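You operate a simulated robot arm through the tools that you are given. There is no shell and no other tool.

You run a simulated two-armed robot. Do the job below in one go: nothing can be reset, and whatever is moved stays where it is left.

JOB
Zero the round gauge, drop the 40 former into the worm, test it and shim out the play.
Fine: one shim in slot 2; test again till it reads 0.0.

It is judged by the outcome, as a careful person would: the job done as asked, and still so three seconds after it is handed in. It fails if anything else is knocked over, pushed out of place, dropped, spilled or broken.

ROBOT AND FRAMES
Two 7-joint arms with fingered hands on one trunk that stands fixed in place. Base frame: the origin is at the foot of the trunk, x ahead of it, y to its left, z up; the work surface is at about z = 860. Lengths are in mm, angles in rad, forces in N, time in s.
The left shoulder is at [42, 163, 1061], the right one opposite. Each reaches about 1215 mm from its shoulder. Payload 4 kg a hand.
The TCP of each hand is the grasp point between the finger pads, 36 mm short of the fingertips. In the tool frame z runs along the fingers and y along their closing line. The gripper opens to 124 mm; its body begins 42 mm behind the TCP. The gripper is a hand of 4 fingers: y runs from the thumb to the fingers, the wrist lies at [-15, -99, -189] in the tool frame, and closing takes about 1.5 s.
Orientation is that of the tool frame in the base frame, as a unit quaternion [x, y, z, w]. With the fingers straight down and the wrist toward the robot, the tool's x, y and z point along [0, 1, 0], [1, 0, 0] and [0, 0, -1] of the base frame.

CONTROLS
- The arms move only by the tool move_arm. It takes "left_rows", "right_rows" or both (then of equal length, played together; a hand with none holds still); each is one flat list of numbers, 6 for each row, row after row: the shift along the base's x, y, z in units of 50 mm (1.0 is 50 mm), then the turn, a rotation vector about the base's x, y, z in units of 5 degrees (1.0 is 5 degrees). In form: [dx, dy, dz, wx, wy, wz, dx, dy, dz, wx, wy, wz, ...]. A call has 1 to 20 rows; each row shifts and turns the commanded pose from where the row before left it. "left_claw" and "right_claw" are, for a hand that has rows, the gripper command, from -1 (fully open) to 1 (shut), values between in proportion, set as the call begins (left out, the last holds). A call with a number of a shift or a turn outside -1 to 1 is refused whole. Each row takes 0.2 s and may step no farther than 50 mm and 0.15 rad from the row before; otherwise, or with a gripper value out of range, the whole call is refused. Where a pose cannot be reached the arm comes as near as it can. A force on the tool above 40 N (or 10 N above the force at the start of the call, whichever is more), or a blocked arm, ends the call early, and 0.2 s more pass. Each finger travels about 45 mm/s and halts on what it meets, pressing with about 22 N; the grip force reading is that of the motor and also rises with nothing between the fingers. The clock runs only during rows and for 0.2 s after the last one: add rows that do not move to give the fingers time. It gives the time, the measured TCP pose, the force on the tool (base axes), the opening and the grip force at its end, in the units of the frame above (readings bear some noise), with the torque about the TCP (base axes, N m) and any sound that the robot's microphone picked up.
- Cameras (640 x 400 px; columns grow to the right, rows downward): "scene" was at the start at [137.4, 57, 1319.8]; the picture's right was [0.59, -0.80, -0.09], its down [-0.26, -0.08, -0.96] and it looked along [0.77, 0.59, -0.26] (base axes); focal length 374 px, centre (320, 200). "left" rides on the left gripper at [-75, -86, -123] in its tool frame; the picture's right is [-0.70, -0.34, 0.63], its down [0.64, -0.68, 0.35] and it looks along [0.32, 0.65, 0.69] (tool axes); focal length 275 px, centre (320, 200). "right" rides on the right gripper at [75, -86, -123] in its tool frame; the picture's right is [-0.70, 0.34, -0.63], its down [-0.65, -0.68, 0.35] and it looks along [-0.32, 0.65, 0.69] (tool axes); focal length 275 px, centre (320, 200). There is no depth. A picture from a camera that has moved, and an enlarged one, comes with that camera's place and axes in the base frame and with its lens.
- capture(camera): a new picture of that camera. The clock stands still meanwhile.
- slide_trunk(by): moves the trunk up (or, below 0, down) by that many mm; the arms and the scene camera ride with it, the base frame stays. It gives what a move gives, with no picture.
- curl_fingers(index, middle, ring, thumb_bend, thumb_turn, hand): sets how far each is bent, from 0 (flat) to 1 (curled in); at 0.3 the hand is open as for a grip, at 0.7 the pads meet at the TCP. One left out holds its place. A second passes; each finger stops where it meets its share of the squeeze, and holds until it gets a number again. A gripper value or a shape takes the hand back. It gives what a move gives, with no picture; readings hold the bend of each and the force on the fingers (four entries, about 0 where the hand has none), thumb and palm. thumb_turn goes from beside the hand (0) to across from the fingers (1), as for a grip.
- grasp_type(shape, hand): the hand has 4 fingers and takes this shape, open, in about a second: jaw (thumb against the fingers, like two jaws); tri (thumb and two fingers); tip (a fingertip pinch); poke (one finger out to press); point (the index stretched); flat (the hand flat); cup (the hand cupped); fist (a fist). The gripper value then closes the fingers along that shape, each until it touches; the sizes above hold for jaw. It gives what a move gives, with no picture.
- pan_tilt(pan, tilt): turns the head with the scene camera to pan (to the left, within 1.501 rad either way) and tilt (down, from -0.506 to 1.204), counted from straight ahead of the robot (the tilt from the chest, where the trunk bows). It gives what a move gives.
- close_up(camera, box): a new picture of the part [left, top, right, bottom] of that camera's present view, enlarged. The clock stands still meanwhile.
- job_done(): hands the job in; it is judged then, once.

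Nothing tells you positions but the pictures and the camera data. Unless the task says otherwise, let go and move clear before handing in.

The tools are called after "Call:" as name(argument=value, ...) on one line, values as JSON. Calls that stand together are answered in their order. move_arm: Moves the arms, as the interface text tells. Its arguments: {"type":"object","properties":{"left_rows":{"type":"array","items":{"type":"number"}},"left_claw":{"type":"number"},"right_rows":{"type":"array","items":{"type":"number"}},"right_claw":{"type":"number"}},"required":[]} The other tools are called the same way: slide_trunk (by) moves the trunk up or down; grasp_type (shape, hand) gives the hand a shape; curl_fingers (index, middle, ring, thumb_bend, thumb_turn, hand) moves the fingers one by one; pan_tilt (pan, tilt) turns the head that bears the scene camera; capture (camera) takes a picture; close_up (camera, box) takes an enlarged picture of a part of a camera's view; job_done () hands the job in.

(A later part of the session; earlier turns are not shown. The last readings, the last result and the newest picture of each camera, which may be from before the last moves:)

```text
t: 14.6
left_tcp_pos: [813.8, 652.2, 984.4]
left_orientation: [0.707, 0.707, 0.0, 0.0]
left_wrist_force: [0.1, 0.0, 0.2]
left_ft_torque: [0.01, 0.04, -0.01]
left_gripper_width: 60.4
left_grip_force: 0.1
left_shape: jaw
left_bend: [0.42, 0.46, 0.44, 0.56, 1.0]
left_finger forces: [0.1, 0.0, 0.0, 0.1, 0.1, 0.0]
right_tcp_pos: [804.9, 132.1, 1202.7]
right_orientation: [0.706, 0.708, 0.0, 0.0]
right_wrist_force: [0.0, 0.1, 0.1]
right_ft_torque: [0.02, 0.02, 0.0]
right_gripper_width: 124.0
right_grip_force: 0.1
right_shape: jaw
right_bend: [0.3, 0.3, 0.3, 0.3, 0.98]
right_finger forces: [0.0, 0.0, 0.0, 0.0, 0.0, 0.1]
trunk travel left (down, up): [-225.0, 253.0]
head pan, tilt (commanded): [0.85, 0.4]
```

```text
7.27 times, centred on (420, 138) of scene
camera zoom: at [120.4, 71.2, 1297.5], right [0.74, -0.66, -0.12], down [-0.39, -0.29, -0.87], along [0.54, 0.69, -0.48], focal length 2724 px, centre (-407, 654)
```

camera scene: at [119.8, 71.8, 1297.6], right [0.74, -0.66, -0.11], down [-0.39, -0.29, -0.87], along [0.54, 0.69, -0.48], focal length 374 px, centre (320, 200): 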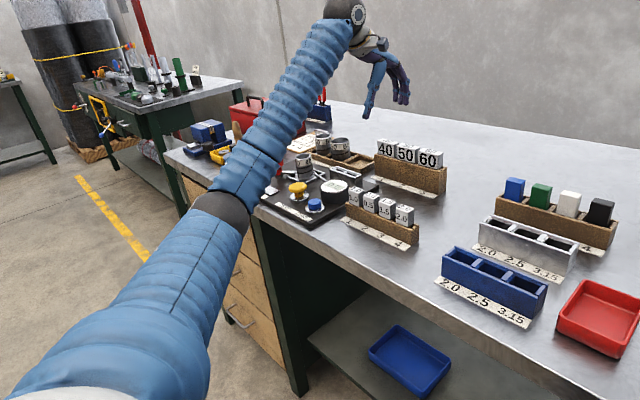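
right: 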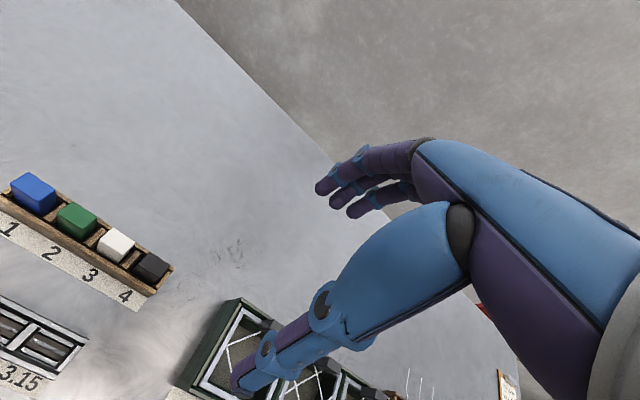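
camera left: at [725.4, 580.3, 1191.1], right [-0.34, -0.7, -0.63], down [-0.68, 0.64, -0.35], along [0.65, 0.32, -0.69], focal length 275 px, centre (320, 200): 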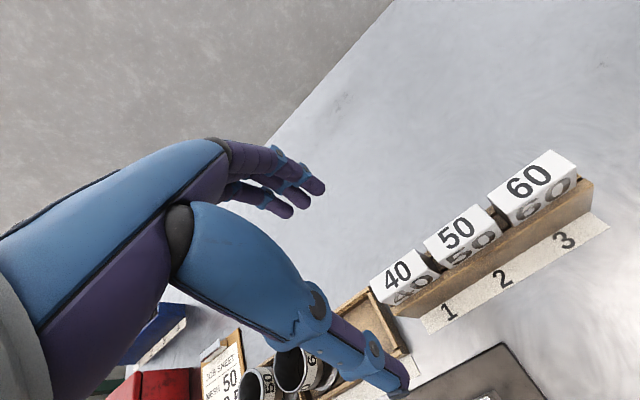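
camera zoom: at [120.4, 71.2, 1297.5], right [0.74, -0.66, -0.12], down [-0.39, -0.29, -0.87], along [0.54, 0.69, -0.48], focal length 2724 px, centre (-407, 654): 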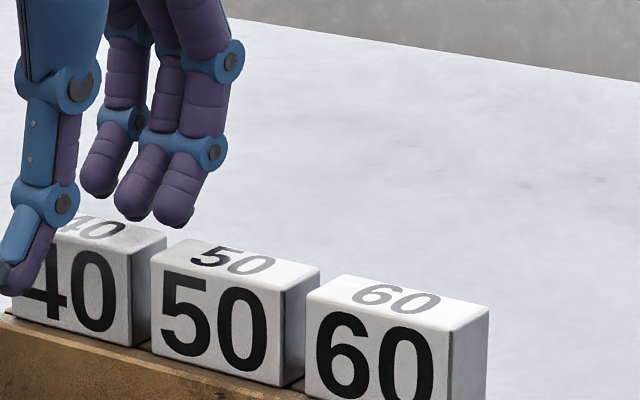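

Looking closer, the fingers are centred about 7 mm to +y of the TCP, and the 40 block spans y≈625–679 with x centre≈813. I'll shift 6 mm right and lower to gripping height, keeping the fingertips above the rack top, then close part way.

Call:
move_arm(left_rows=[-0.01, -0.12, 0, 0, 0, 0, 0, 0, -0.14, 0, 0, 0, 0, 0, -0.14, 0, 0, 0, 0, 0, 0, 0, 0, 0])

Call:
close_up(camera="scene", box=[365, 95, 455, 180])

Call:
close_up(camera="left", box=[240, 150, 420, 330])

```text
t: 15.6
left_tcp_pos: [813.7, 646.9, 970.2]
left_orientation: [0.707, 0.707, 0.0, 0.0]
left_wrist_force: [0.3, 0.0, 0.8]
left_ft_torque: [0.0, -0.02, -0.01]
left_gripper_width: 60.6
left_grip_force: 0.0
left_shape: jaw
left_bend: [0.42, 0.46, 0.44, 0.56, 1.0]
left_finger forces: [0.0, 0.1, 0.0, 0.0, 0.0, 0.1]
right_tcp_pos: [804.1, 133.3, 1203.5]
right_orientation: [0.707, 0.707, -0.001, -0.001]
right_wrist_force: [-0.6, 0.2, 0.5]
right_ft_torque: [-0.03, 0.0, 0.02]
right_gripper_width: 123.6
right_grip_force: 0.0
right_shape: jaw
right_bend: [0.3, 0.3, 0.3, 0.3, 0.98]
right_finger forces: [0.0, 0.1, 0.0, 0.1, 0.1, 0.0]
trunk travel left (down, up): [-225.0, 253.0]
head pan, tilt (commanded): [0.85, 0.4]
```

```text
4.71 times, centred on (410, 138) of scene
camera zoom: at [120.6, 71.4, 1297.5], right [0.74, -0.66, -0.12], down [-0.39, -0.29, -0.87], along [0.54, 0.69, -0.48], focal length 1762 px, centre (-104, 494)
```

zoom: 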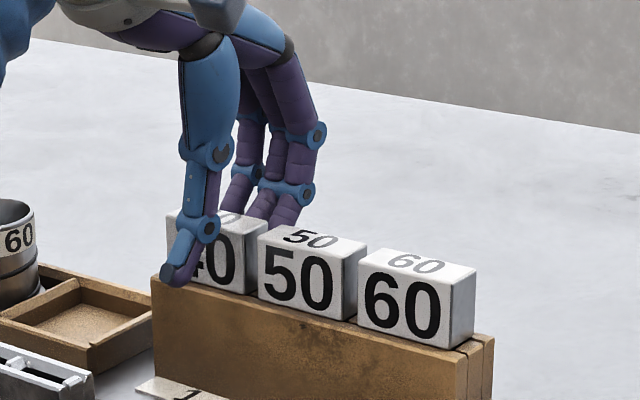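

```text
2.22 times, centred on (330, 240) of left
camera zoom: at [727.7, 571.7, 1094.5], right [-0.34, -0.7, -0.63], down [-0.68, 0.64, -0.35], along [0.65, 0.32, -0.69], focal length 612 px, centre (298, 111)
```

zoom: 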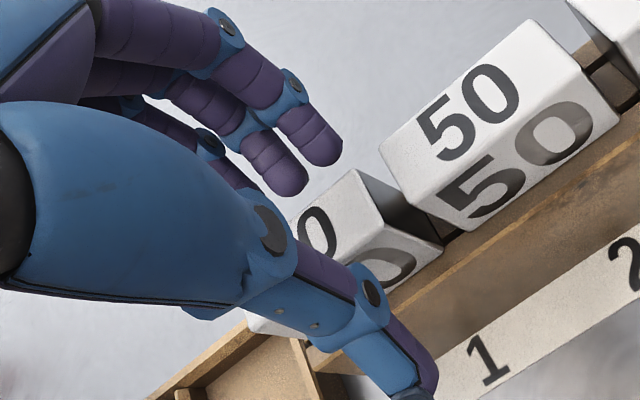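

The block spans x≈805–823, centred on the TCP. I'll close to a 30 mm opening first, check it, then finish the grip.

Call:
move_arm(left_rows=[0, 0, 0, 0, 0, 0, 0, 0, 0, 0, 0, 0, 0, 0, 0, 0, 0, 0, 0, 0, 0, 0, 0, 0], left_claw=0.5)

Call:
close_up(camera="scene", box=[365, 95, 455, 180])

Call:
close_up(camera="left", box=[240, 150, 420, 330])

```text
t: 16.6
left_tcp_pos: [813.1, 646.4, 970.7]
left_orientation: [0.706, 0.708, 0.0, 0.0]
left_wrist_force: [-0.5, -0.8, 0.5]
left_ft_torque: [-0.01, -0.02, 0.02]
left_gripper_width: 31.9
left_grip_force: 0.0
left_shape: jaw
left_bend: [0.54, 0.57, 0.56, 0.63, 1.0]
left_finger forces: [0.1, 0.0, 0.0, 0.1, 0.5, 0.0]
right_tcp_pos: [804.5, 132.9, 1202.2]
right_orientation: [0.707, 0.707, -0.001, 0.0]
right_wrist_force: [0.0, -0.7, 0.3]
right_ft_torque: [0.0, 0.02, 0.02]
right_gripper_width: 123.7
right_grip_force: 0.1
right_shape: jaw
right_bend: [0.3, 0.3, 0.3, 0.3, 0.98]
right_finger forces: [0.1, 0.1, 0.0, 0.0, 0.0, 0.1]
trunk travel left (down, up): [-225.0, 253.0]
head pan, tilt (commanded): [0.85, 0.4]
```

```text
4.71 times, centred on (410, 138) of scene
camera zoom: at [120.6, 71.4, 1297.4], right [0.74, -0.66, -0.12], down [-0.39, -0.29, -0.87], along [0.54, 0.69, -0.48], focal length 1762 px, centre (-104, 494)
```

zoom: 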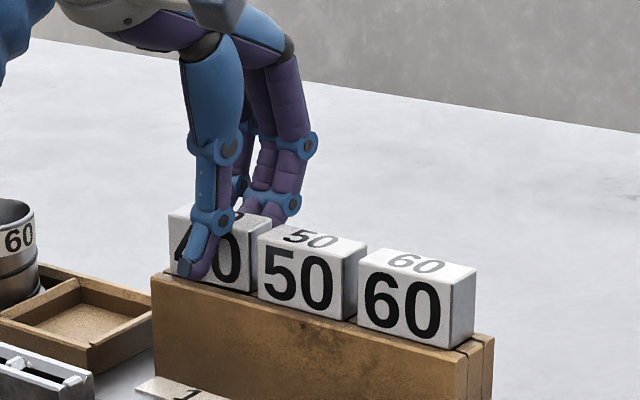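

```text
2.22 times, centred on (330, 240) of left
camera zoom: at [727.7, 571.7, 1094.5], right [-0.34, -0.7, -0.63], down [-0.68, 0.64, -0.35], along [0.65, 0.32, -0.69], focal length 612 px, centre (298, 111)
```

zoom: 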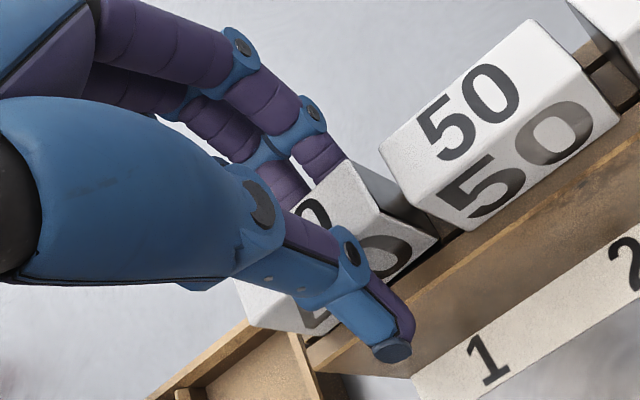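

The thumb's pad leans outward by about 22° and tipped the block back slightly, and the fingertips lean inward by the same amount. So the true pinch plane is tilted relative to the tool. I'll reopen, lift clear and pitch the hand about −22° around y so the pads are vertical.

Call:
move_arm(left_rows=[0, 0, 0, 0, 0, 0, 0, 0, 0, 0, 0, 0, 0, 0, 0, 0, 0, 0, 0, 0, 0, 0, 0, 0], left_claw=0.03)

Call:
move_arm(left_rows=[0, 0, 0.4, 0, 0, 0, 0, 0, 0.6, 0, 0, 0, 0, 0, 0.6, 0, -0.9, 0, 0, 0, 0, 0, -0.9, 0, 0, 0, 0, 0, -0.9, 0, 0, 0, 0, 0, -0.9, 0, 0, 0, 0, 0, -0.9, 0, 0, 0, 0, 0, 0, 0])

Call:
capture(camera="left")

Call:
close_up(camera="scene", box=[340, 60, 460, 200])

```text
t: 17.6
left_tcp_pos: [813.5, 646.1, 970.9]
left_orientation: [0.707, 0.707, -0.001, 0.0]
left_wrist_force: [-0.1, -0.3, -1.1]
left_ft_torque: [0.03, -0.01, 0.02]
left_gripper_width: 59.8
left_grip_force: 0.1
left_shape: jaw
left_bend: [0.42, 0.46, 0.45, 0.56, 1.0]
left_finger forces: [0.0, 0.0, 0.0, 0.0, 0.0, 0.0]
right_tcp_pos: [805.8, 132.2, 1203.1]
right_orientation: [0.707, 0.707, 0.0, -0.001]
right_wrist_force: [0.2, 0.1, 0.1]
right_ft_torque: [0.0, -0.02, -0.02]
right_gripper_width: 123.8
right_grip_force: 0.1
right_shape: jaw
right_bend: [0.3, 0.3, 0.3, 0.3, 0.98]
right_finger forces: [0.1, 0.0, 0.0, 0.1, 0.0, 0.1]
trunk travel left (down, up): [-225.0, 253.0]
head pan, tilt (commanded): [0.85, 0.4]
```

```text
t: 19.4
left_tcp_pos: [814.6, 645.5, 1052.3]
left_orientation: [0.693, 0.694, 0.138, 0.138]
left_wrist_force: [-0.3, 0.4, 0.3]
left_ft_torque: [-0.02, 0.0, 0.01]
left_gripper_width: 59.8
left_grip_force: 0.1
left_shape: jaw
left_bend: [0.42, 0.46, 0.45, 0.56, 1.0]
left_finger forces: [0.0, 0.0, 0.1, 0.0, 0.0, 0.0]
right_tcp_pos: [807.1, 132.6, 1201.7]
right_orientation: [0.707, 0.707, -0.001, 0.0]
right_wrist_force: [-0.1, 0.7, -0.2]
right_ft_torque: [0.02, 0.0, -0.01]
right_gripper_width: 123.7
right_grip_force: 0.1
right_shape: jaw
right_bend: [0.3, 0.3, 0.3, 0.3, 0.98]
right_finger forces: [0.0, 0.1, 0.0, 0.1, 0.0, 0.1]
trunk travel left (down, up): [-225.0, 253.0]
head pan, tilt (commanded): [0.85, 0.4]
```

```text
taken
camera left: at [687.0, 571.4, 1132.8], right [-0.07, -0.7, -0.71], down [-0.5, 0.64, -0.58], along [0.86, 0.32, -0.39], focal length 275 px, centre (320, 200)
```

left: 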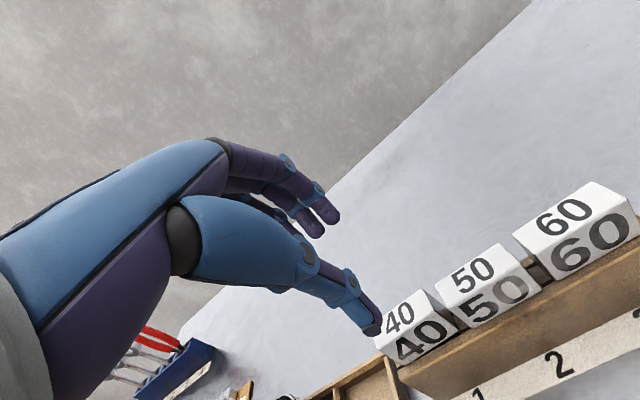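

```text
2.86 times, centred on (400, 130) of scene
camera zoom: at [120.7, 71.3, 1297.4], right [0.74, -0.66, -0.12], down [-0.39, -0.29, -0.87], along [0.54, 0.69, -0.48], focal length 1070 px, centre (91, 400)
```

zoom: 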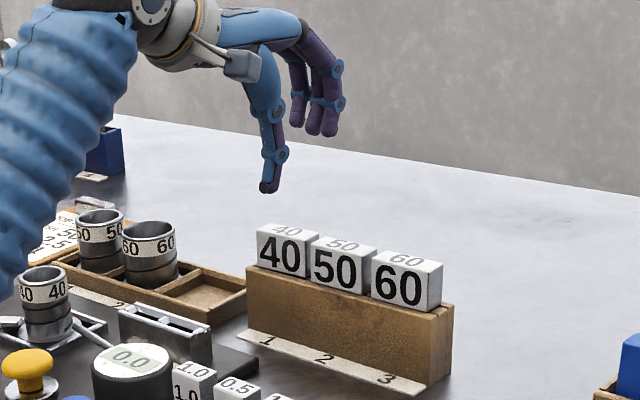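

With the tilt the thumb's last joint is nearly vertical and the fingertips meet it at an angle. The thumb closes ahead of the fingers, so I'll hold it at 0.63 and leave the fingers open, then check the geometry.

Call:
curl_fingers(hand="left", thumb_bend=0.63, index=0.42, middle=0.42, ring=0.42, thumb_turn=1.0)

Call:
capture(camera="left")

Call:
close_up(camera="scene", box=[350, 60, 430, 140])

```text
t: 20.4
left_tcp_pos: [813.5, 646.0, 1051.5]
left_orientation: [0.693, 0.694, 0.138, 0.138]
left_wrist_force: [-0.1, -0.4, -0.4]
left_ft_torque: [0.01, -0.01, 0.01]
left_gripper_width: 54.2
left_grip_force: 0.1
left_shape: fingers
left_bend: [0.42, 0.42, 0.42, 0.63, 1.0]
left_finger forces: [0.0, 0.0, 0.0, 0.1, 0.0, 0.0]
right_tcp_pos: [806.3, 132.6, 1202.0]
right_orientation: [0.707, 0.707, 0.0, -0.001]
right_wrist_force: [0.2, -0.1, -0.2]
right_ft_torque: [0.03, -0.03, 0.01]
right_gripper_width: 123.7
right_grip_force: 0.0
right_shape: jaw
right_bend: [0.3, 0.3, 0.3, 0.3, 0.98]
right_finger forces: [0.1, 0.0, 0.0, 0.1, 0.1, 0.0]
trunk travel left (down, up): [-225.0, 253.0]
head pan, tilt (commanded): [0.85, 0.4]
```

```text
taken
camera left: at [687.0, 571.5, 1132.7], right [-0.07, -0.7, -0.71], down [-0.5, 0.64, -0.58], along [0.86, 0.32, -0.39], focal length 275 px, centre (320, 200)
```

left: 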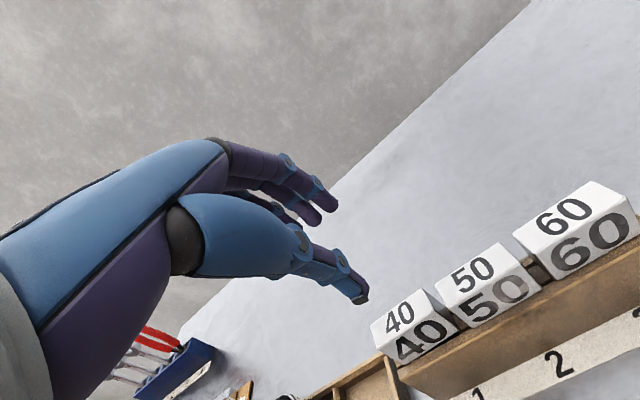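

```text
5.00 times, centred on (390, 100) of scene
camera zoom: at [120.6, 71.5, 1297.4], right [0.74, -0.66, -0.12], down [-0.39, -0.29, -0.87], along [0.54, 0.69, -0.48], focal length 1873 px, centre (-30, 700)
```

zoom: 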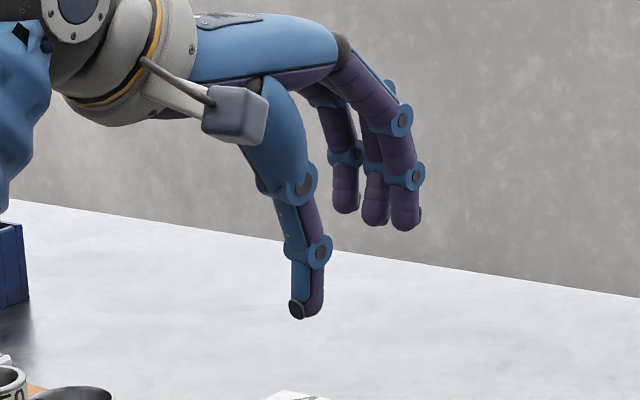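

The thumb tip is now at about TCP+(−15, −4, −38) with a near-vertical pad, and the index tip at about (+54, −14, −14). I'll descend with the thumb just in front of the 40 block.

Call:
move_arm(left_rows=[-0.15, 0, -0.5, 0, 0, 0, 0, 0, -0.5, 0, 0, 0, 0, 0, -0.36, 0, 0, 0, 0, 0, 0, 0, 0, 0])

Call:
close_up(camera="left", box=[290, 180, 450, 340])

Call:
close_up(camera="scene", box=[370, 90, 450, 170])

```text
t: 21.4
left_tcp_pos: [805.1, 645.1, 983.0]
left_orientation: [0.694, 0.693, 0.139, 0.138]
left_wrist_force: [-0.9, -1.1, 0.4]
left_ft_torque: [0.01, 0.06, -0.03]
left_gripper_width: 55.3
left_grip_force: 0.6
left_shape: fingers
left_bend: [0.42, 0.42, 0.42, 0.63, 1.0]
left_finger forces: [0.1, 0.0, 0.1, 0.1, 1.3, 0.0]
right_tcp_pos: [804.8, 130.9, 1201.8]
right_orientation: [0.706, 0.708, 0.0, -0.001]
right_wrist_force: [-0.1, 0.2, 0.3]
right_ft_torque: [-0.01, 0.0, 0.0]
right_gripper_width: 123.8
right_grip_force: 0.0
right_shape: jaw
right_bend: [0.3, 0.3, 0.3, 0.3, 0.98]
right_finger forces: [0.0, 0.0, 0.0, 0.0, 0.1, 0.0]
trunk travel left (down, up): [-225.0, 253.0]
head pan, tilt (commanded): [0.85, 0.4]
```

```text
2.50 times, centred on (370, 260) of left
camera zoom: at [679.3, 570.1, 1064.2], right [-0.07, -0.7, -0.71], down [-0.5, 0.64, -0.58], along [0.86, 0.32, -0.39], focal length 688 px, centre (195, 50)
```

zoom: 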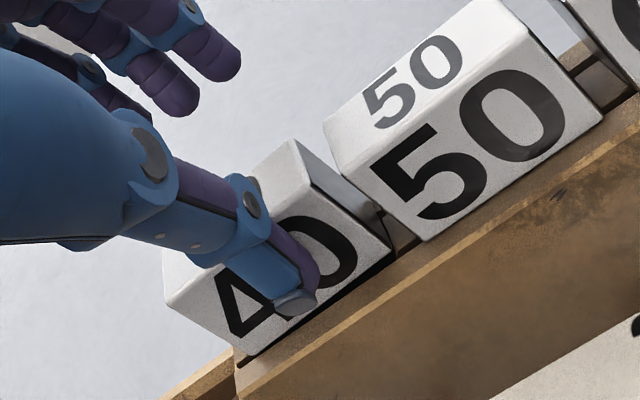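

```text
5.00 times, centred on (410, 130) of scene
camera zoom: at [120.5, 71.2, 1297.5], right [0.74, -0.66, -0.12], down [-0.39, -0.29, -0.87], along [0.54, 0.69, -0.48], focal length 1873 px, centre (-130, 550)
```

zoom: 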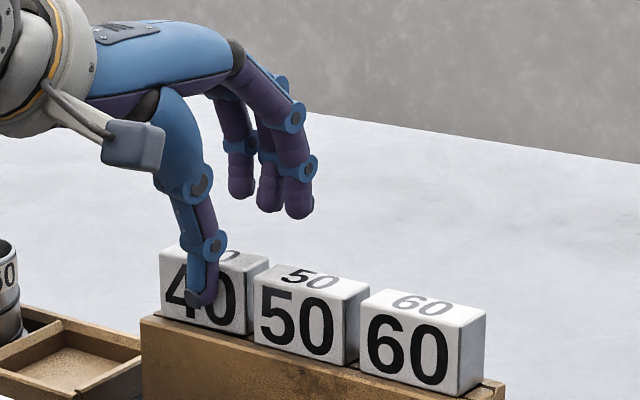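

The thumb is already touching the block lightly at 1.3 N. I'll back off 5 mm in x, then lower to gripping height.

Call:
move_arm(left_rows=[-0.1, 0, 0, 0, 0, 0, 0, 0, -0.1, 0, 0, 0, 0, 0, -0.1, 0, 0, 0, 0, 0, 0, 0, 0, 0])

Call:
close_up(camera="left", box=[290, 180, 450, 340])

Call:
close_up(camera="scene", box=[370, 90, 450, 170])

```text
t: 22.4
left_tcp_pos: [800.9, 646.0, 973.3]
left_orientation: [0.693, 0.694, 0.137, 0.138]
left_wrist_force: [-0.7, 1.1, -0.8]
left_ft_torque: [0.02, -0.01, 0.0]
left_gripper_width: 54.4
left_grip_force: 0.0
left_shape: fingers
left_bend: [0.42, 0.42, 0.42, 0.63, 1.0]
left_finger forces: [0.0, 0.0, 0.0, 0.1, 0.0, 0.0]
right_tcp_pos: [805.0, 132.9, 1202.9]
right_orientation: [0.707, 0.707, -0.001, -0.001]
right_wrist_force: [-0.6, 0.4, 0.1]
right_ft_torque: [0.02, 0.05, 0.0]
right_gripper_width: 123.8
right_grip_force: 0.0
right_shape: jaw
right_bend: [0.3, 0.3, 0.3, 0.3, 0.98]
right_finger forces: [0.0, 0.0, 0.0, 0.0, 0.1, 0.1]
trunk travel left (down, up): [-225.0, 253.0]
head pan, tilt (commanded): [0.85, 0.4]
```

```text
2.50 times, centred on (370, 260) of left
camera zoom: at [674.3, 571.2, 1054.0], right [-0.07, -0.7, -0.71], down [-0.5, 0.64, -0.58], along [0.86, 0.32, -0.39], focal length 688 px, centre (195, 50)
```

zoom: 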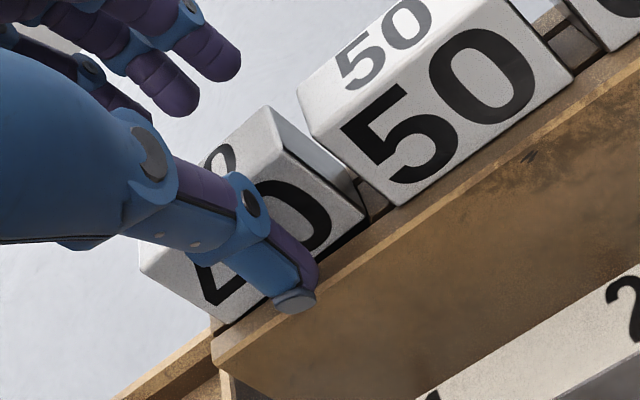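

```text
5.00 times, centred on (410, 130) of scene
camera zoom: at [120.7, 71.4, 1297.4], right [0.74, -0.66, -0.12], down [-0.39, -0.29, -0.87], along [0.54, 0.69, -0.48], focal length 1873 px, centre (-130, 550)
```

zoom: 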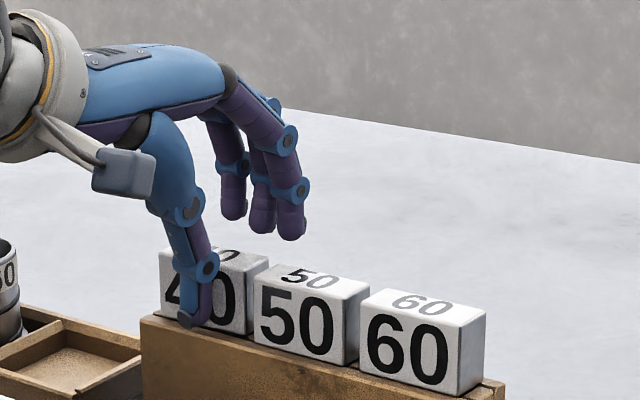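

Call:
curl_fingers(hand="left", index=0.52, middle=0.52, ring=0.52)

Call:
close_up(camera="left", box=[250, 160, 410, 320])

Call:
close_up(camera="scene", box=[370, 90, 450, 170])

```text
t: 23.4
left_tcp_pos: [799.1, 645.4, 972.2]
left_orientation: [0.693, 0.694, 0.138, 0.138]
left_wrist_force: [-0.2, 0.5, 0.4]
left_ft_torque: [0.0, -0.01, -0.01]
left_gripper_width: 39.4
left_grip_force: 0.0
left_shape: fingers
left_bend: [0.52, 0.52, 0.52, 0.63, 1.0]
left_finger forces: [0.0, 0.0, 0.0, 0.1, 0.1, 0.1]
right_tcp_pos: [805.1, 132.9, 1203.5]
right_orientation: [0.707, 0.707, 0.0, -0.001]
right_wrist_force: [-0.5, -1.0, -0.9]
right_ft_torque: [0.02, -0.01, 0.04]
right_gripper_width: 123.8
right_grip_force: 0.2
right_shape: jaw
right_bend: [0.3, 0.3, 0.3, 0.3, 0.98]
right_finger forces: [0.0, 0.1, 0.0, 0.0, 0.0, 0.0]
trunk travel left (down, up): [-225.0, 253.0]
head pan, tilt (commanded): [0.85, 0.4]
```

```text
2.50 times, centred on (330, 240) of left
camera zoom: at [674.2, 571.3, 1054.0], right [-0.07, -0.7, -0.71], down [-0.5, 0.64, -0.58], along [0.86, 0.32, -0.39], focal length 688 px, centre (295, 100)
```

zoom: 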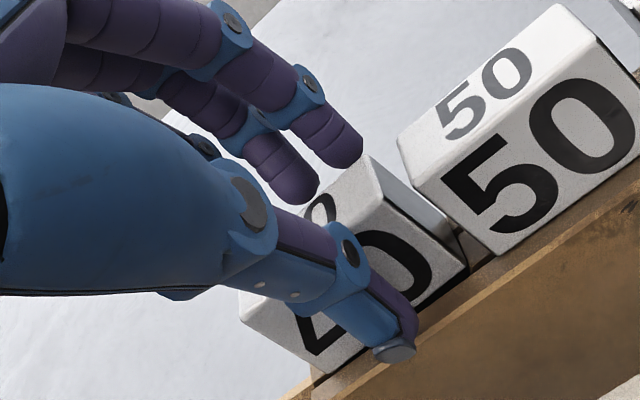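

```text
5.00 times, centred on (410, 130) of scene
camera zoom: at [120.6, 71.5, 1297.4], right [0.74, -0.66, -0.12], down [-0.39, -0.29, -0.87], along [0.54, 0.69, -0.48], focal length 1873 px, centre (-130, 550)
```

zoom: 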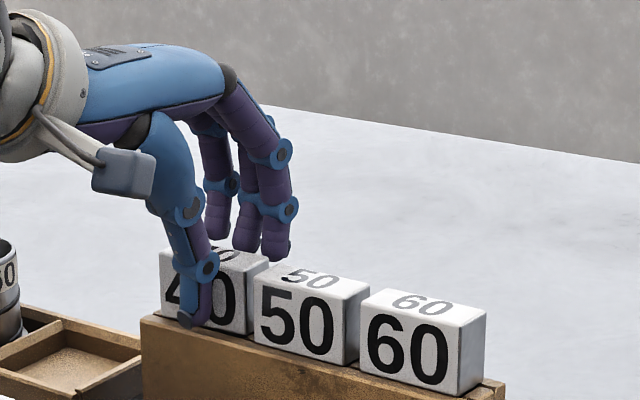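

With this tilt the fingertips overlap the block by only about 6 mm, so the grip would be poor. I'll lift away, return to an upright hand, bend the thumb further so its pad goes vertical, and keep the fingers straighter.

Call:
curl_fingers(hand="left", index=0.42, middle=0.42, ring=0.42)

Call:
move_arm(left_rows=[-0.04, 0, 0.3, 0, 0, 0, 0, 0, 0.6, 0, 0, 0, 0, 0, 0.6, 0, 0.9, 0, 0, 0, 0, 0, 0.9, 0, 0, 0, 0, 0, 0.9, 0, 0, 0, 0, 0, 0.9, 0, 0, 0, 0, 0, 0.9, 0, 0, 0, 0, 0, 0, 0])

Call:
curl_fingers(hand="left", thumb_bend=0.78)

Call:
close_up(camera="scene", box=[350, 60, 430, 140])

Call:
close_up(camera="left", box=[240, 150, 420, 330])

```text
t: 24.4
left_tcp_pos: [800.8, 647.5, 974.0]
left_orientation: [0.694, 0.694, 0.137, 0.137]
left_wrist_force: [0.6, -0.4, 0.2]
left_ft_torque: [0.03, 0.0, -0.03]
left_gripper_width: 54.7
left_grip_force: 0.0
left_shape: fingers
left_bend: [0.42, 0.42, 0.42, 0.63, 1.0]
left_finger forces: [0.0, 0.0, 0.1, 0.0, 0.1, 0.1]
right_tcp_pos: [804.6, 133.7, 1202.8]
right_orientation: [0.707, 0.707, -0.001, 0.0]
right_wrist_force: [0.5, -0.8, 0.1]
right_ft_torque: [0.0, 0.03, -0.01]
right_gripper_width: 123.7
right_grip_force: 0.0
right_shape: jaw
right_bend: [0.3, 0.3, 0.3, 0.3, 0.98]
right_finger forces: [0.1, 0.0, 0.0, 0.0, 0.0, 0.1]
trunk travel left (down, up): [-225.0, 253.0]
head pan, tilt (commanded): [0.85, 0.4]
```

```text
t: 26.2
left_tcp_pos: [798.8, 646.8, 1048.2]
left_orientation: [0.707, 0.707, 0.0, 0.0]
left_wrist_force: [0.4, -0.1, 0.1]
left_ft_torque: [0.02, 0.03, -0.02]
left_gripper_width: 54.7
left_grip_force: 0.0
left_shape: fingers
left_bend: [0.42, 0.42, 0.42, 0.63, 1.0]
left_finger forces: [0.1, 0.1, 0.1, 0.0, 0.0, 0.0]
right_tcp_pos: [805.0, 133.3, 1202.3]
right_orientation: [0.706, 0.708, 0.0, -0.001]
right_wrist_force: [-0.1, 0.4, 0.3]
right_ft_torque: [0.01, -0.01, -0.01]
right_gripper_width: 123.6
right_grip_force: 0.1
right_shape: jaw
right_bend: [0.3, 0.3, 0.3, 0.3, 0.98]
right_finger forces: [0.0, 0.0, 0.1, 0.0, 0.0, 0.0]
trunk travel left (down, up): [-225.0, 253.0]
head pan, tilt (commanded): [0.85, 0.4]
```

```text
t: 27.2
left_tcp_pos: [798.8, 645.5, 1049.5]
left_orientation: [0.707, 0.707, 0.0, 0.0]
left_wrist_force: [0.1, -0.2, 0.1]
left_ft_torque: [0.01, 0.0, -0.01]
left_gripper_width: 24.5
left_grip_force: 0.1
left_shape: fingers
left_bend: [0.42, 0.42, 0.42, 0.78, 1.0]
left_finger forces: [0.1, 0.1, 0.0, 0.1, 0.0, 0.0]
right_tcp_pos: [804.5, 132.3, 1202.7]
right_orientation: [0.706, 0.708, 0.0, 0.0]
right_wrist_force: [0.0, -0.2, -0.7]
right_ft_torque: [-0.01, -0.03, 0.02]
right_gripper_width: 123.7
right_grip_force: 0.0
right_shape: jaw
right_bend: [0.3, 0.3, 0.3, 0.3, 0.98]
right_finger forces: [0.1, 0.0, 0.1, 0.0, 0.0, 0.1]
trunk travel left (down, up): [-225.0, 253.0]
head pan, tilt (commanded): [0.85, 0.4]
```

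```text
5.00 times, centred on (390, 100) of scene
camera zoom: at [120.7, 71.4, 1297.4], right [0.74, -0.66, -0.12], down [-0.4, -0.29, -0.87], along [0.54, 0.69, -0.48], focal length 1873 px, centre (-30, 700)
```

zoom: 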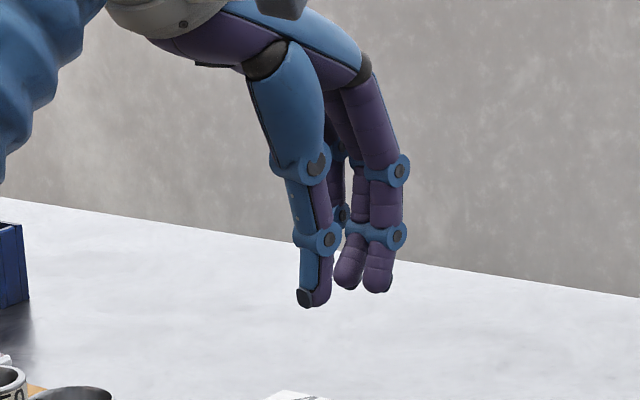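

```text
2.22 times, centred on (330, 240) of left
camera zoom: at [713.3, 571.7, 1171.8], right [-0.34, -0.7, -0.63], down [-0.68, 0.64, -0.35], along [0.65, 0.32, -0.69], focal length 612 px, centre (298, 111)
```

zoom: 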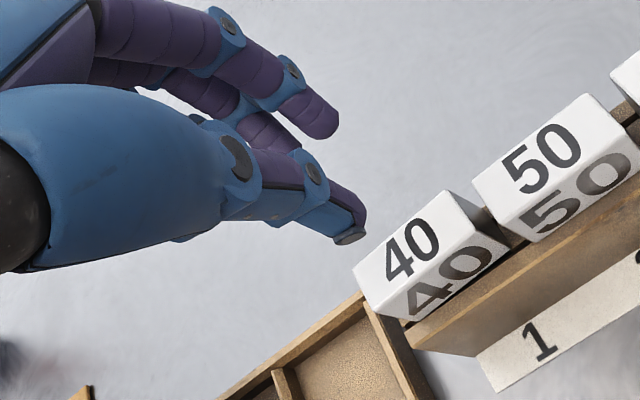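

This works better: with the thumb at 0.78 and fingers at 0.42, both pads are nearly vertical and 24 mm apart, centred about 29 mm ahead of the TCP. I'll open slightly and lower so the block sits midway between them.

Call:
curl_fingers(hand="left", thumb_bend=0.75, index=0.37, middle=0.37, ring=0.37)

Call:
move_arm(left_rows=[-0.28, 0.01, -0.4, 0, 0, 0, 0, 0, -0.5, 0, 0, 0, 0, 0, -0.38, 0, 0, 0, 0, 0, 0, 0, 0, 0])

Call:
close_up(camera="left", box=[260, 150, 440, 330])

Call:
close_up(camera="scene", box=[370, 90, 450, 170])

```text
t: 28.2
left_tcp_pos: [798.7, 646.0, 1048.8]
left_orientation: [0.707, 0.707, 0.0, 0.0]
left_wrist_force: [0.5, -0.2, -0.2]
left_ft_torque: [0.0, 0.02, -0.02]
left_gripper_width: 38.5
left_grip_force: 0.2
left_shape: fingers
left_bend: [0.37, 0.37, 0.37, 0.75, 1.0]
left_finger forces: [0.1, 0.1, 0.0, 0.0, 0.1, 0.0]
right_tcp_pos: [804.7, 131.4, 1201.7]
right_orientation: [0.708, 0.707, -0.001, -0.001]
right_wrist_force: [-0.3, -0.7, -0.3]
right_ft_torque: [0.0, -0.03, 0.0]
right_gripper_width: 123.8
right_grip_force: 0.0
right_shape: jaw
right_bend: [0.3, 0.3, 0.3, 0.3, 0.98]
right_finger forces: [0.0, 0.1, 0.0, 0.1, 0.0, 0.0]
trunk travel left (down, up): [-225.0, 253.0]
head pan, tilt (commanded): [0.85, 0.4]
```

```text
t: 29.2
left_tcp_pos: [786.5, 646.8, 983.7]
left_orientation: [0.707, 0.707, 0.0, -0.001]
left_wrist_force: [-0.5, -0.8, -0.3]
left_ft_torque: [0.01, 0.03, 0.03]
left_gripper_width: 38.5
left_grip_force: 0.0
left_shape: fingers
left_bend: [0.37, 0.37, 0.37, 0.75, 1.0]
left_finger forces: [0.0, 0.0, 0.1, 0.0, 0.1, 0.0]
right_tcp_pos: [805.6, 133.1, 1202.7]
right_orientation: [0.706, 0.708, -0.001, -0.001]
right_wrist_force: [-0.7, 0.3, -0.2]
right_ft_torque: [0.01, 0.0, 0.02]
right_gripper_width: 123.5
right_grip_force: 0.0
right_shape: jaw
right_bend: [0.3, 0.3, 0.3, 0.3, 0.98]
right_finger forces: [0.0, 0.0, 0.0, 0.0, 0.0, 0.0]
trunk travel left (down, up): [-225.0, 253.0]
head pan, tilt (commanded): [0.85, 0.4]
```

```text
2.22 times, centred on (350, 240) of left
camera zoom: at [699.9, 571.3, 1106.6], right [-0.34, -0.7, -0.63], down [-0.68, 0.64, -0.35], along [0.65, 0.32, -0.69], focal length 612 px, centre (253, 111)
```

zoom: 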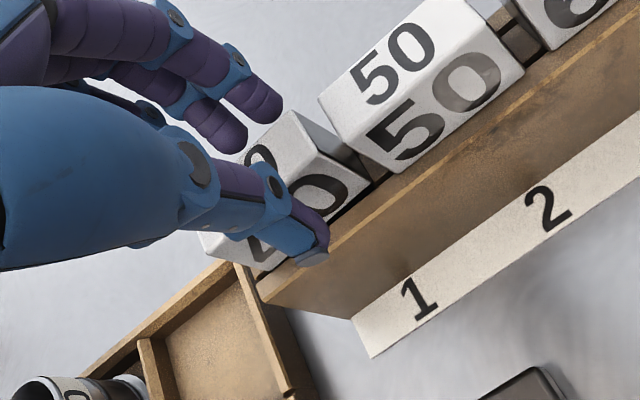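

```text
5.00 times, centred on (410, 130) of scene
camera zoom: at [120.6, 71.2, 1297.5], right [0.74, -0.66, -0.12], down [-0.39, -0.29, -0.87], along [0.54, 0.69, -0.48], focal length 1873 px, centre (-130, 550)
```

zoom: 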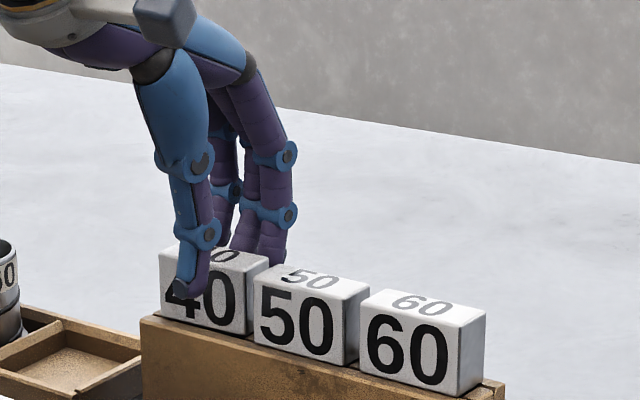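

The block now sits between the vertical thumb and fingers with no contact. I'll lower 12 mm and close both together in two steps.

Call:
move_arm(left_rows=[0, 0, -0.12, 0, 0, 0, 0, 0, -0.12, 0, 0, 0, 0, 0, 0, 0, 0, 0])

Call:
curl_fingers(hand="left", thumb_bend=0.775, index=0.41, middle=0.41, ring=0.41)

Call:
close_up(camera="left", box=[260, 150, 440, 330])

Call:
close_up(camera="scene", box=[370, 90, 450, 170])

```text
t: 30.0
left_tcp_pos: [785.1, 646.9, 971.3]
left_orientation: [0.708, 0.707, 0.0, 0.0]
left_wrist_force: [0.2, 0.3, 0.4]
left_ft_torque: [0.01, 0.01, 0.04]
left_gripper_width: 38.6
left_grip_force: 0.1
left_shape: fingers
left_bend: [0.37, 0.37, 0.37, 0.75, 1.0]
left_finger forces: [0.1, 0.0, 0.0, 0.1, 0.0, 0.0]
right_tcp_pos: [805.0, 133.2, 1202.5]
right_orientation: [0.707, 0.708, -0.001, -0.001]
right_wrist_force: [1.1, -0.3, 0.1]
right_ft_torque: [-0.01, 0.0, 0.0]
right_gripper_width: 123.7
right_grip_force: 0.1
right_shape: jaw
right_bend: [0.3, 0.3, 0.3, 0.3, 0.98]
right_finger forces: [0.1, 0.0, 0.0, 0.1, 0.0, 0.1]
trunk travel left (down, up): [-225.0, 253.0]
head pan, tilt (commanded): [0.85, 0.4]
```

```text
t: 31.0
left_tcp_pos: [784.6, 647.1, 972.6]
left_orientation: [0.707, 0.707, 0.001, -0.001]
left_wrist_force: [-0.4, -0.3, -0.1]
left_ft_torque: [0.0, 0.03, 0.01]
left_gripper_width: 28.5
left_grip_force: 0.1
left_shape: fingers
left_bend: [0.41, 0.41, 0.41, 0.77, 1.0]
left_finger forces: [0.0, 0.0, 0.1, 0.0, 0.0, 0.1]
right_tcp_pos: [804.4, 130.8, 1202.0]
right_orientation: [0.707, 0.707, -0.001, -0.001]
right_wrist_force: [0.2, 1.0, 0.6]
right_ft_torque: [0.01, -0.03, -0.06]
right_gripper_width: 123.7
right_grip_force: 0.0
right_shape: jaw
right_bend: [0.3, 0.3, 0.3, 0.3, 0.98]
right_finger forces: [0.1, 0.0, 0.1, 0.0, 0.1, 0.0]
trunk travel left (down, up): [-225.0, 253.0]
head pan, tilt (commanded): [0.85, 0.4]
```

```text
2.22 times, centred on (350, 240) of left
camera zoom: at [699.3, 572.3, 1095.1], right [-0.34, -0.7, -0.63], down [-0.68, 0.64, -0.35], along [0.65, 0.32, -0.69], focal length 612 px, centre (253, 111)
```

zoom: 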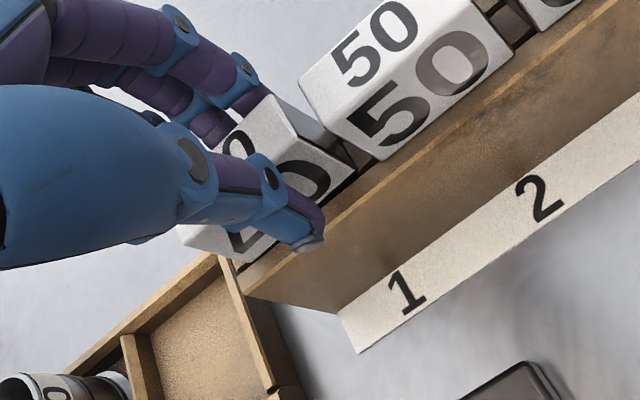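

```text
5.00 times, centred on (410, 130) of scene
camera zoom: at [120.7, 71.5, 1297.4], right [0.74, -0.66, -0.12], down [-0.39, -0.29, -0.87], along [0.54, 0.69, -0.48], focal length 1873 px, centre (-130, 550)
```

zoom: 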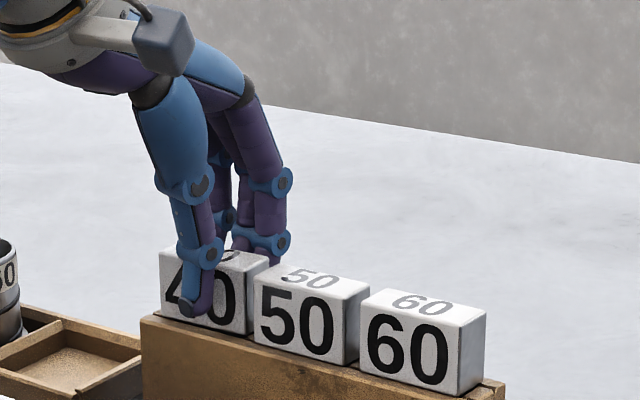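

Call:
curl_fingers(hand="left", thumb_bend=0.79, index=0.43, middle=0.43, ring=0.43)

Call:
close_up(camera="left", box=[260, 150, 440, 330])

```text
t: 32.0
left_tcp_pos: [785.0, 646.7, 971.7]
left_orientation: [0.707, 0.707, 0.0, 0.001]
left_wrist_force: [1.7, 0.1, 0.0]
left_ft_torque: [0.02, -0.01, -0.02]
left_gripper_width: 21.8
left_grip_force: 0.8
left_shape: fingers
left_bend: [0.42, 0.43, 0.43, 0.79, 1.0]
left_finger forces: [0.5, 0.2, 0.0, 0.0, 0.3, 0.0]
right_tcp_pos: [805.9, 131.8, 1201.6]
right_orientation: [0.707, 0.707, 0.0, -0.001]
right_wrist_force: [0.5, 0.2, 0.1]
right_ft_torque: [0.01, 0.0, -0.04]
right_gripper_width: 123.7
right_grip_force: 0.0
right_shape: jaw
right_bend: [0.3, 0.3, 0.3, 0.3, 0.98]
right_finger forces: [0.0, 0.0, 0.0, 0.0, 0.1, 0.0]
trunk travel left (down, up): [-225.0, 253.0]
head pan, tilt (commanded): [0.85, 0.4]
```

```text
2.22 times, centred on (350, 240) of left
camera zoom: at [699.3, 572.2, 1095.1], right [-0.34, -0.7, -0.63], down [-0.68, 0.64, -0.35], along [0.65, 0.32, -0.69], focal length 612 px, centre (253, 111)
```

zoom: 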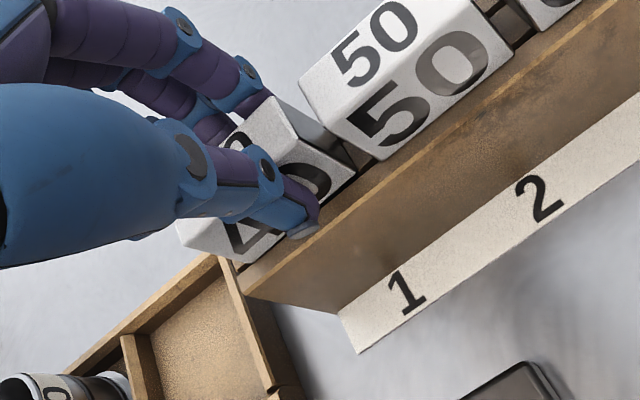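

Fingers and thumb are both touching lightly and the block is centred. Now I'll squeeze.

Call:
curl_fingers(hand="left", thumb_bend=0.86, index=0.52, middle=0.52, ring=0.52)

Call:
close_up(camera="left", box=[260, 150, 440, 330])

Call:
close_up(camera="scene", box=[370, 90, 450, 170])

```text
t: 33.0
left_tcp_pos: [784.9, 647.1, 973.0]
left_orientation: [0.707, 0.707, -0.001, -0.001]
left_wrist_force: [2.0, 0.6, 2.6]
left_ft_torque: [0.04, -0.3, -0.01]
left_gripper_width: 18.5
left_grip_force: 14.6
left_shape: fingers
left_bend: [0.46, 0.47, 0.49, 0.8, 1.0]
left_finger forces: [7.6, 5.6, 3.4, 0.0, 13.7, 0.0]
right_tcp_pos: [805.5, 132.6, 1202.4]
right_orientation: [0.707, 0.707, 0.0, 0.0]
right_wrist_force: [1.1, 0.5, -0.1]
right_ft_torque: [0.02, -0.02, -0.03]
right_gripper_width: 123.7
right_grip_force: 0.1
right_shape: jaw
right_bend: [0.3, 0.3, 0.3, 0.3, 0.98]
right_finger forces: [0.1, 0.0, 0.0, 0.0, 0.0, 0.0]
trunk travel left (down, up): [-225.0, 253.0]
head pan, tilt (commanded): [0.85, 0.4]
```

```text
2.22 times, centred on (350, 240) of left
camera zoom: at [699.3, 572.1, 1095.4], right [-0.34, -0.7, -0.63], down [-0.68, 0.64, -0.35], along [0.65, 0.32, -0.69], focal length 612 px, centre (253, 111)
```

zoom: 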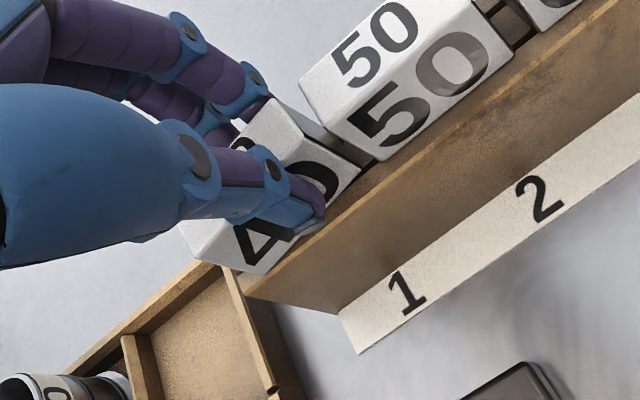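

```text
5.00 times, centred on (410, 130) of scene
camera zoom: at [120.6, 71.3, 1297.5], right [0.74, -0.66, -0.12], down [-0.39, -0.29, -0.87], along [0.54, 0.69, -0.48], focal length 1873 px, centre (-130, 550)
```

zoom: 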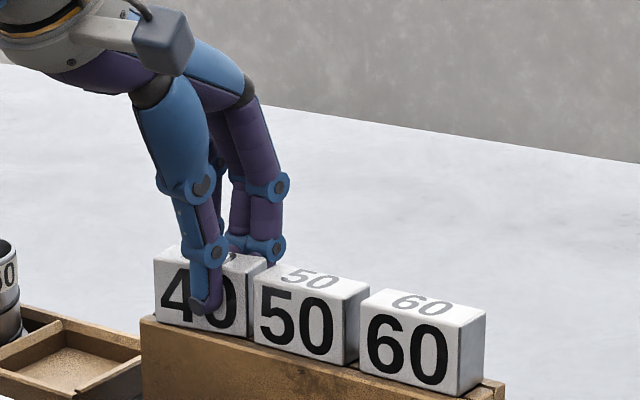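

The grip is firm at about 14 N, shared across thumb and fingers, and the rack hasn't moved. I'll lift slowly.

Call:
move_arm(left_rows=[0, 0, 0.1, 0, 0, 0, 0, 0, 0.1, 0, 0, 0, 0, 0, 0.2, 0, 0, 0, 0, 0, 0.2, 0, 0, 0, 0, 0, 0.2, 0, 0, 0, 0, 0, 0.2, 0, 0, 0])

Call:
close_up(camera="scene", box=[350, 60, 460, 170])

Call:
close_up(camera="left", box=[260, 150, 440, 330])

```text
t: 34.4
left_tcp_pos: [784.1, 646.2, 1024.3]
left_orientation: [0.707, 0.707, 0.0, 0.0]
left_wrist_force: [0.6, -0.2, -0.9]
left_ft_torque: [0.03, -0.06, 0.0]
left_gripper_width: 18.7
left_grip_force: 14.7
left_shape: fingers
left_bend: [0.46, 0.48, 0.5, 0.8, 1.0]
left_finger forces: [7.3, 4.8, 2.8, 0.1, 14.3, 0.1]
right_tcp_pos: [804.4, 132.2, 1201.4]
right_orientation: [0.706, 0.708, 0.0, -0.001]
right_wrist_force: [0.6, -0.4, 0.6]
right_ft_torque: [0.0, 0.05, 0.01]
right_gripper_width: 123.7
right_grip_force: 0.0
right_shape: jaw
right_bend: [0.3, 0.3, 0.3, 0.3, 0.98]
right_finger forces: [0.1, 0.1, 0.1, 0.0, 0.0, 0.0]
trunk travel left (down, up): [-225.0, 253.0]
head pan, tilt (commanded): [0.85, 0.4]
```

```text
3.64 times, centred on (405, 115) of scene
camera zoom: at [120.5, 71.4, 1297.5], right [0.74, -0.66, -0.12], down [-0.39, -0.29, -0.87], along [0.54, 0.69, -0.48], focal length 1362 px, centre (11, 509)
```

zoom: 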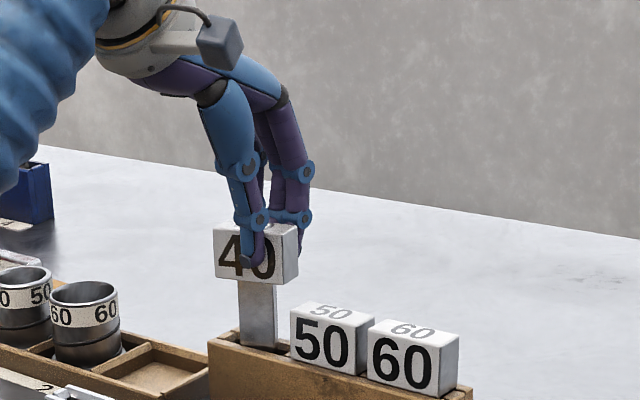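

```text
2.22 times, centred on (350, 240) of left
camera zoom: at [698.4, 572.1, 1146.1], right [-0.34, -0.7, -0.63], down [-0.68, 0.64, -0.35], along [0.65, 0.32, -0.69], focal length 612 px, centre (253, 111)
```

zoom: 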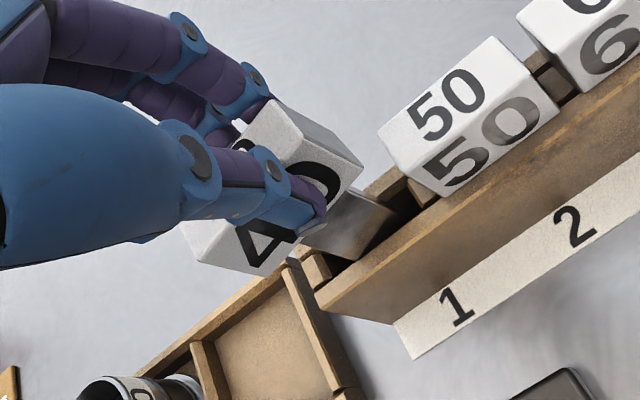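

The former came up cleanly, with a flat steel blade about 28 mm wide under the block. I'll lift until the blade is clear of the rack.

Call:
move_arm(left_rows=[0, 0, 0.3, 0, 0, 0, 0, 0, 0.4, 0, 0, 0, 0, 0, 0.4, 0, 0, 0, 0, 0, 0.4, 0, 0, 0, 0, 0, 0, 0, 0, 0])

Call:
close_up(camera="scene", box=[340, 20, 460, 170])

Call:
capture(camera="left")

```text
t: 35.6
left_tcp_pos: [787.4, 646.7, 1097.5]
left_orientation: [0.707, 0.707, -0.002, 0.0]
left_wrist_force: [-0.4, -0.2, -1.9]
left_ft_torque: [0.01, 0.07, 0.0]
left_gripper_width: 18.3
left_grip_force: 14.5
left_shape: fingers
left_bend: [0.46, 0.48, 0.5, 0.8, 1.0]
left_finger forces: [7.5, 4.7, 2.6, 0.0, 14.6, 0.1]
right_tcp_pos: [805.7, 132.7, 1202.1]
right_orientation: [0.708, 0.707, -0.001, 0.0]
right_wrist_force: [-0.6, -0.5, -0.3]
right_ft_torque: [0.03, -0.02, 0.0]
right_gripper_width: 123.6
right_grip_force: 0.1
right_shape: jaw
right_bend: [0.3, 0.3, 0.3, 0.3, 0.98]
right_finger forces: [0.0, 0.0, 0.0, 0.1, 0.0, 0.0]
trunk travel left (down, up): [-225.0, 253.0]
head pan, tilt (commanded): [0.85, 0.4]
```

```text
2.67 times, centred on (400, 95) of scene
camera zoom: at [121.0, 71.8, 1297.3], right [0.74, -0.66, -0.12], down [-0.4, -0.29, -0.87], along [0.54, 0.69, -0.48], focal length 999 px, centre (107, 480)
```

zoom: 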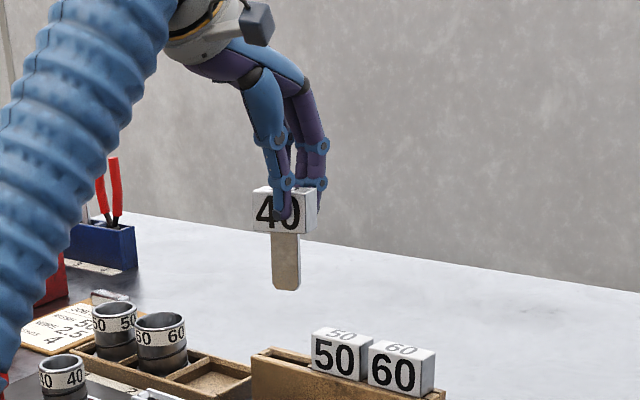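

```text
taken
camera left: at [700.3, 572.3, 1220.7], right [-0.34, -0.7, -0.63], down [-0.68, 0.64, -0.35], along [0.65, 0.32, -0.69], focal length 275 px, centre (320, 200)
```

left: 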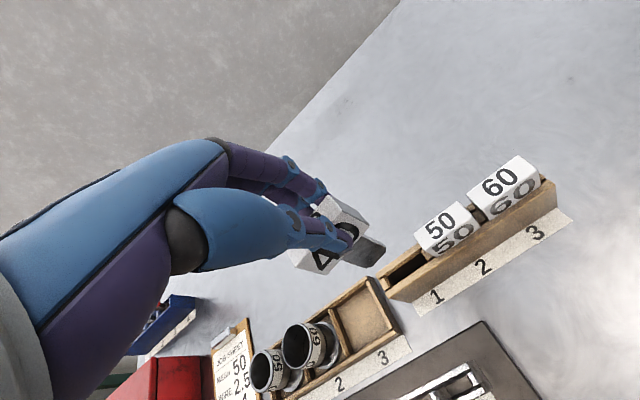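

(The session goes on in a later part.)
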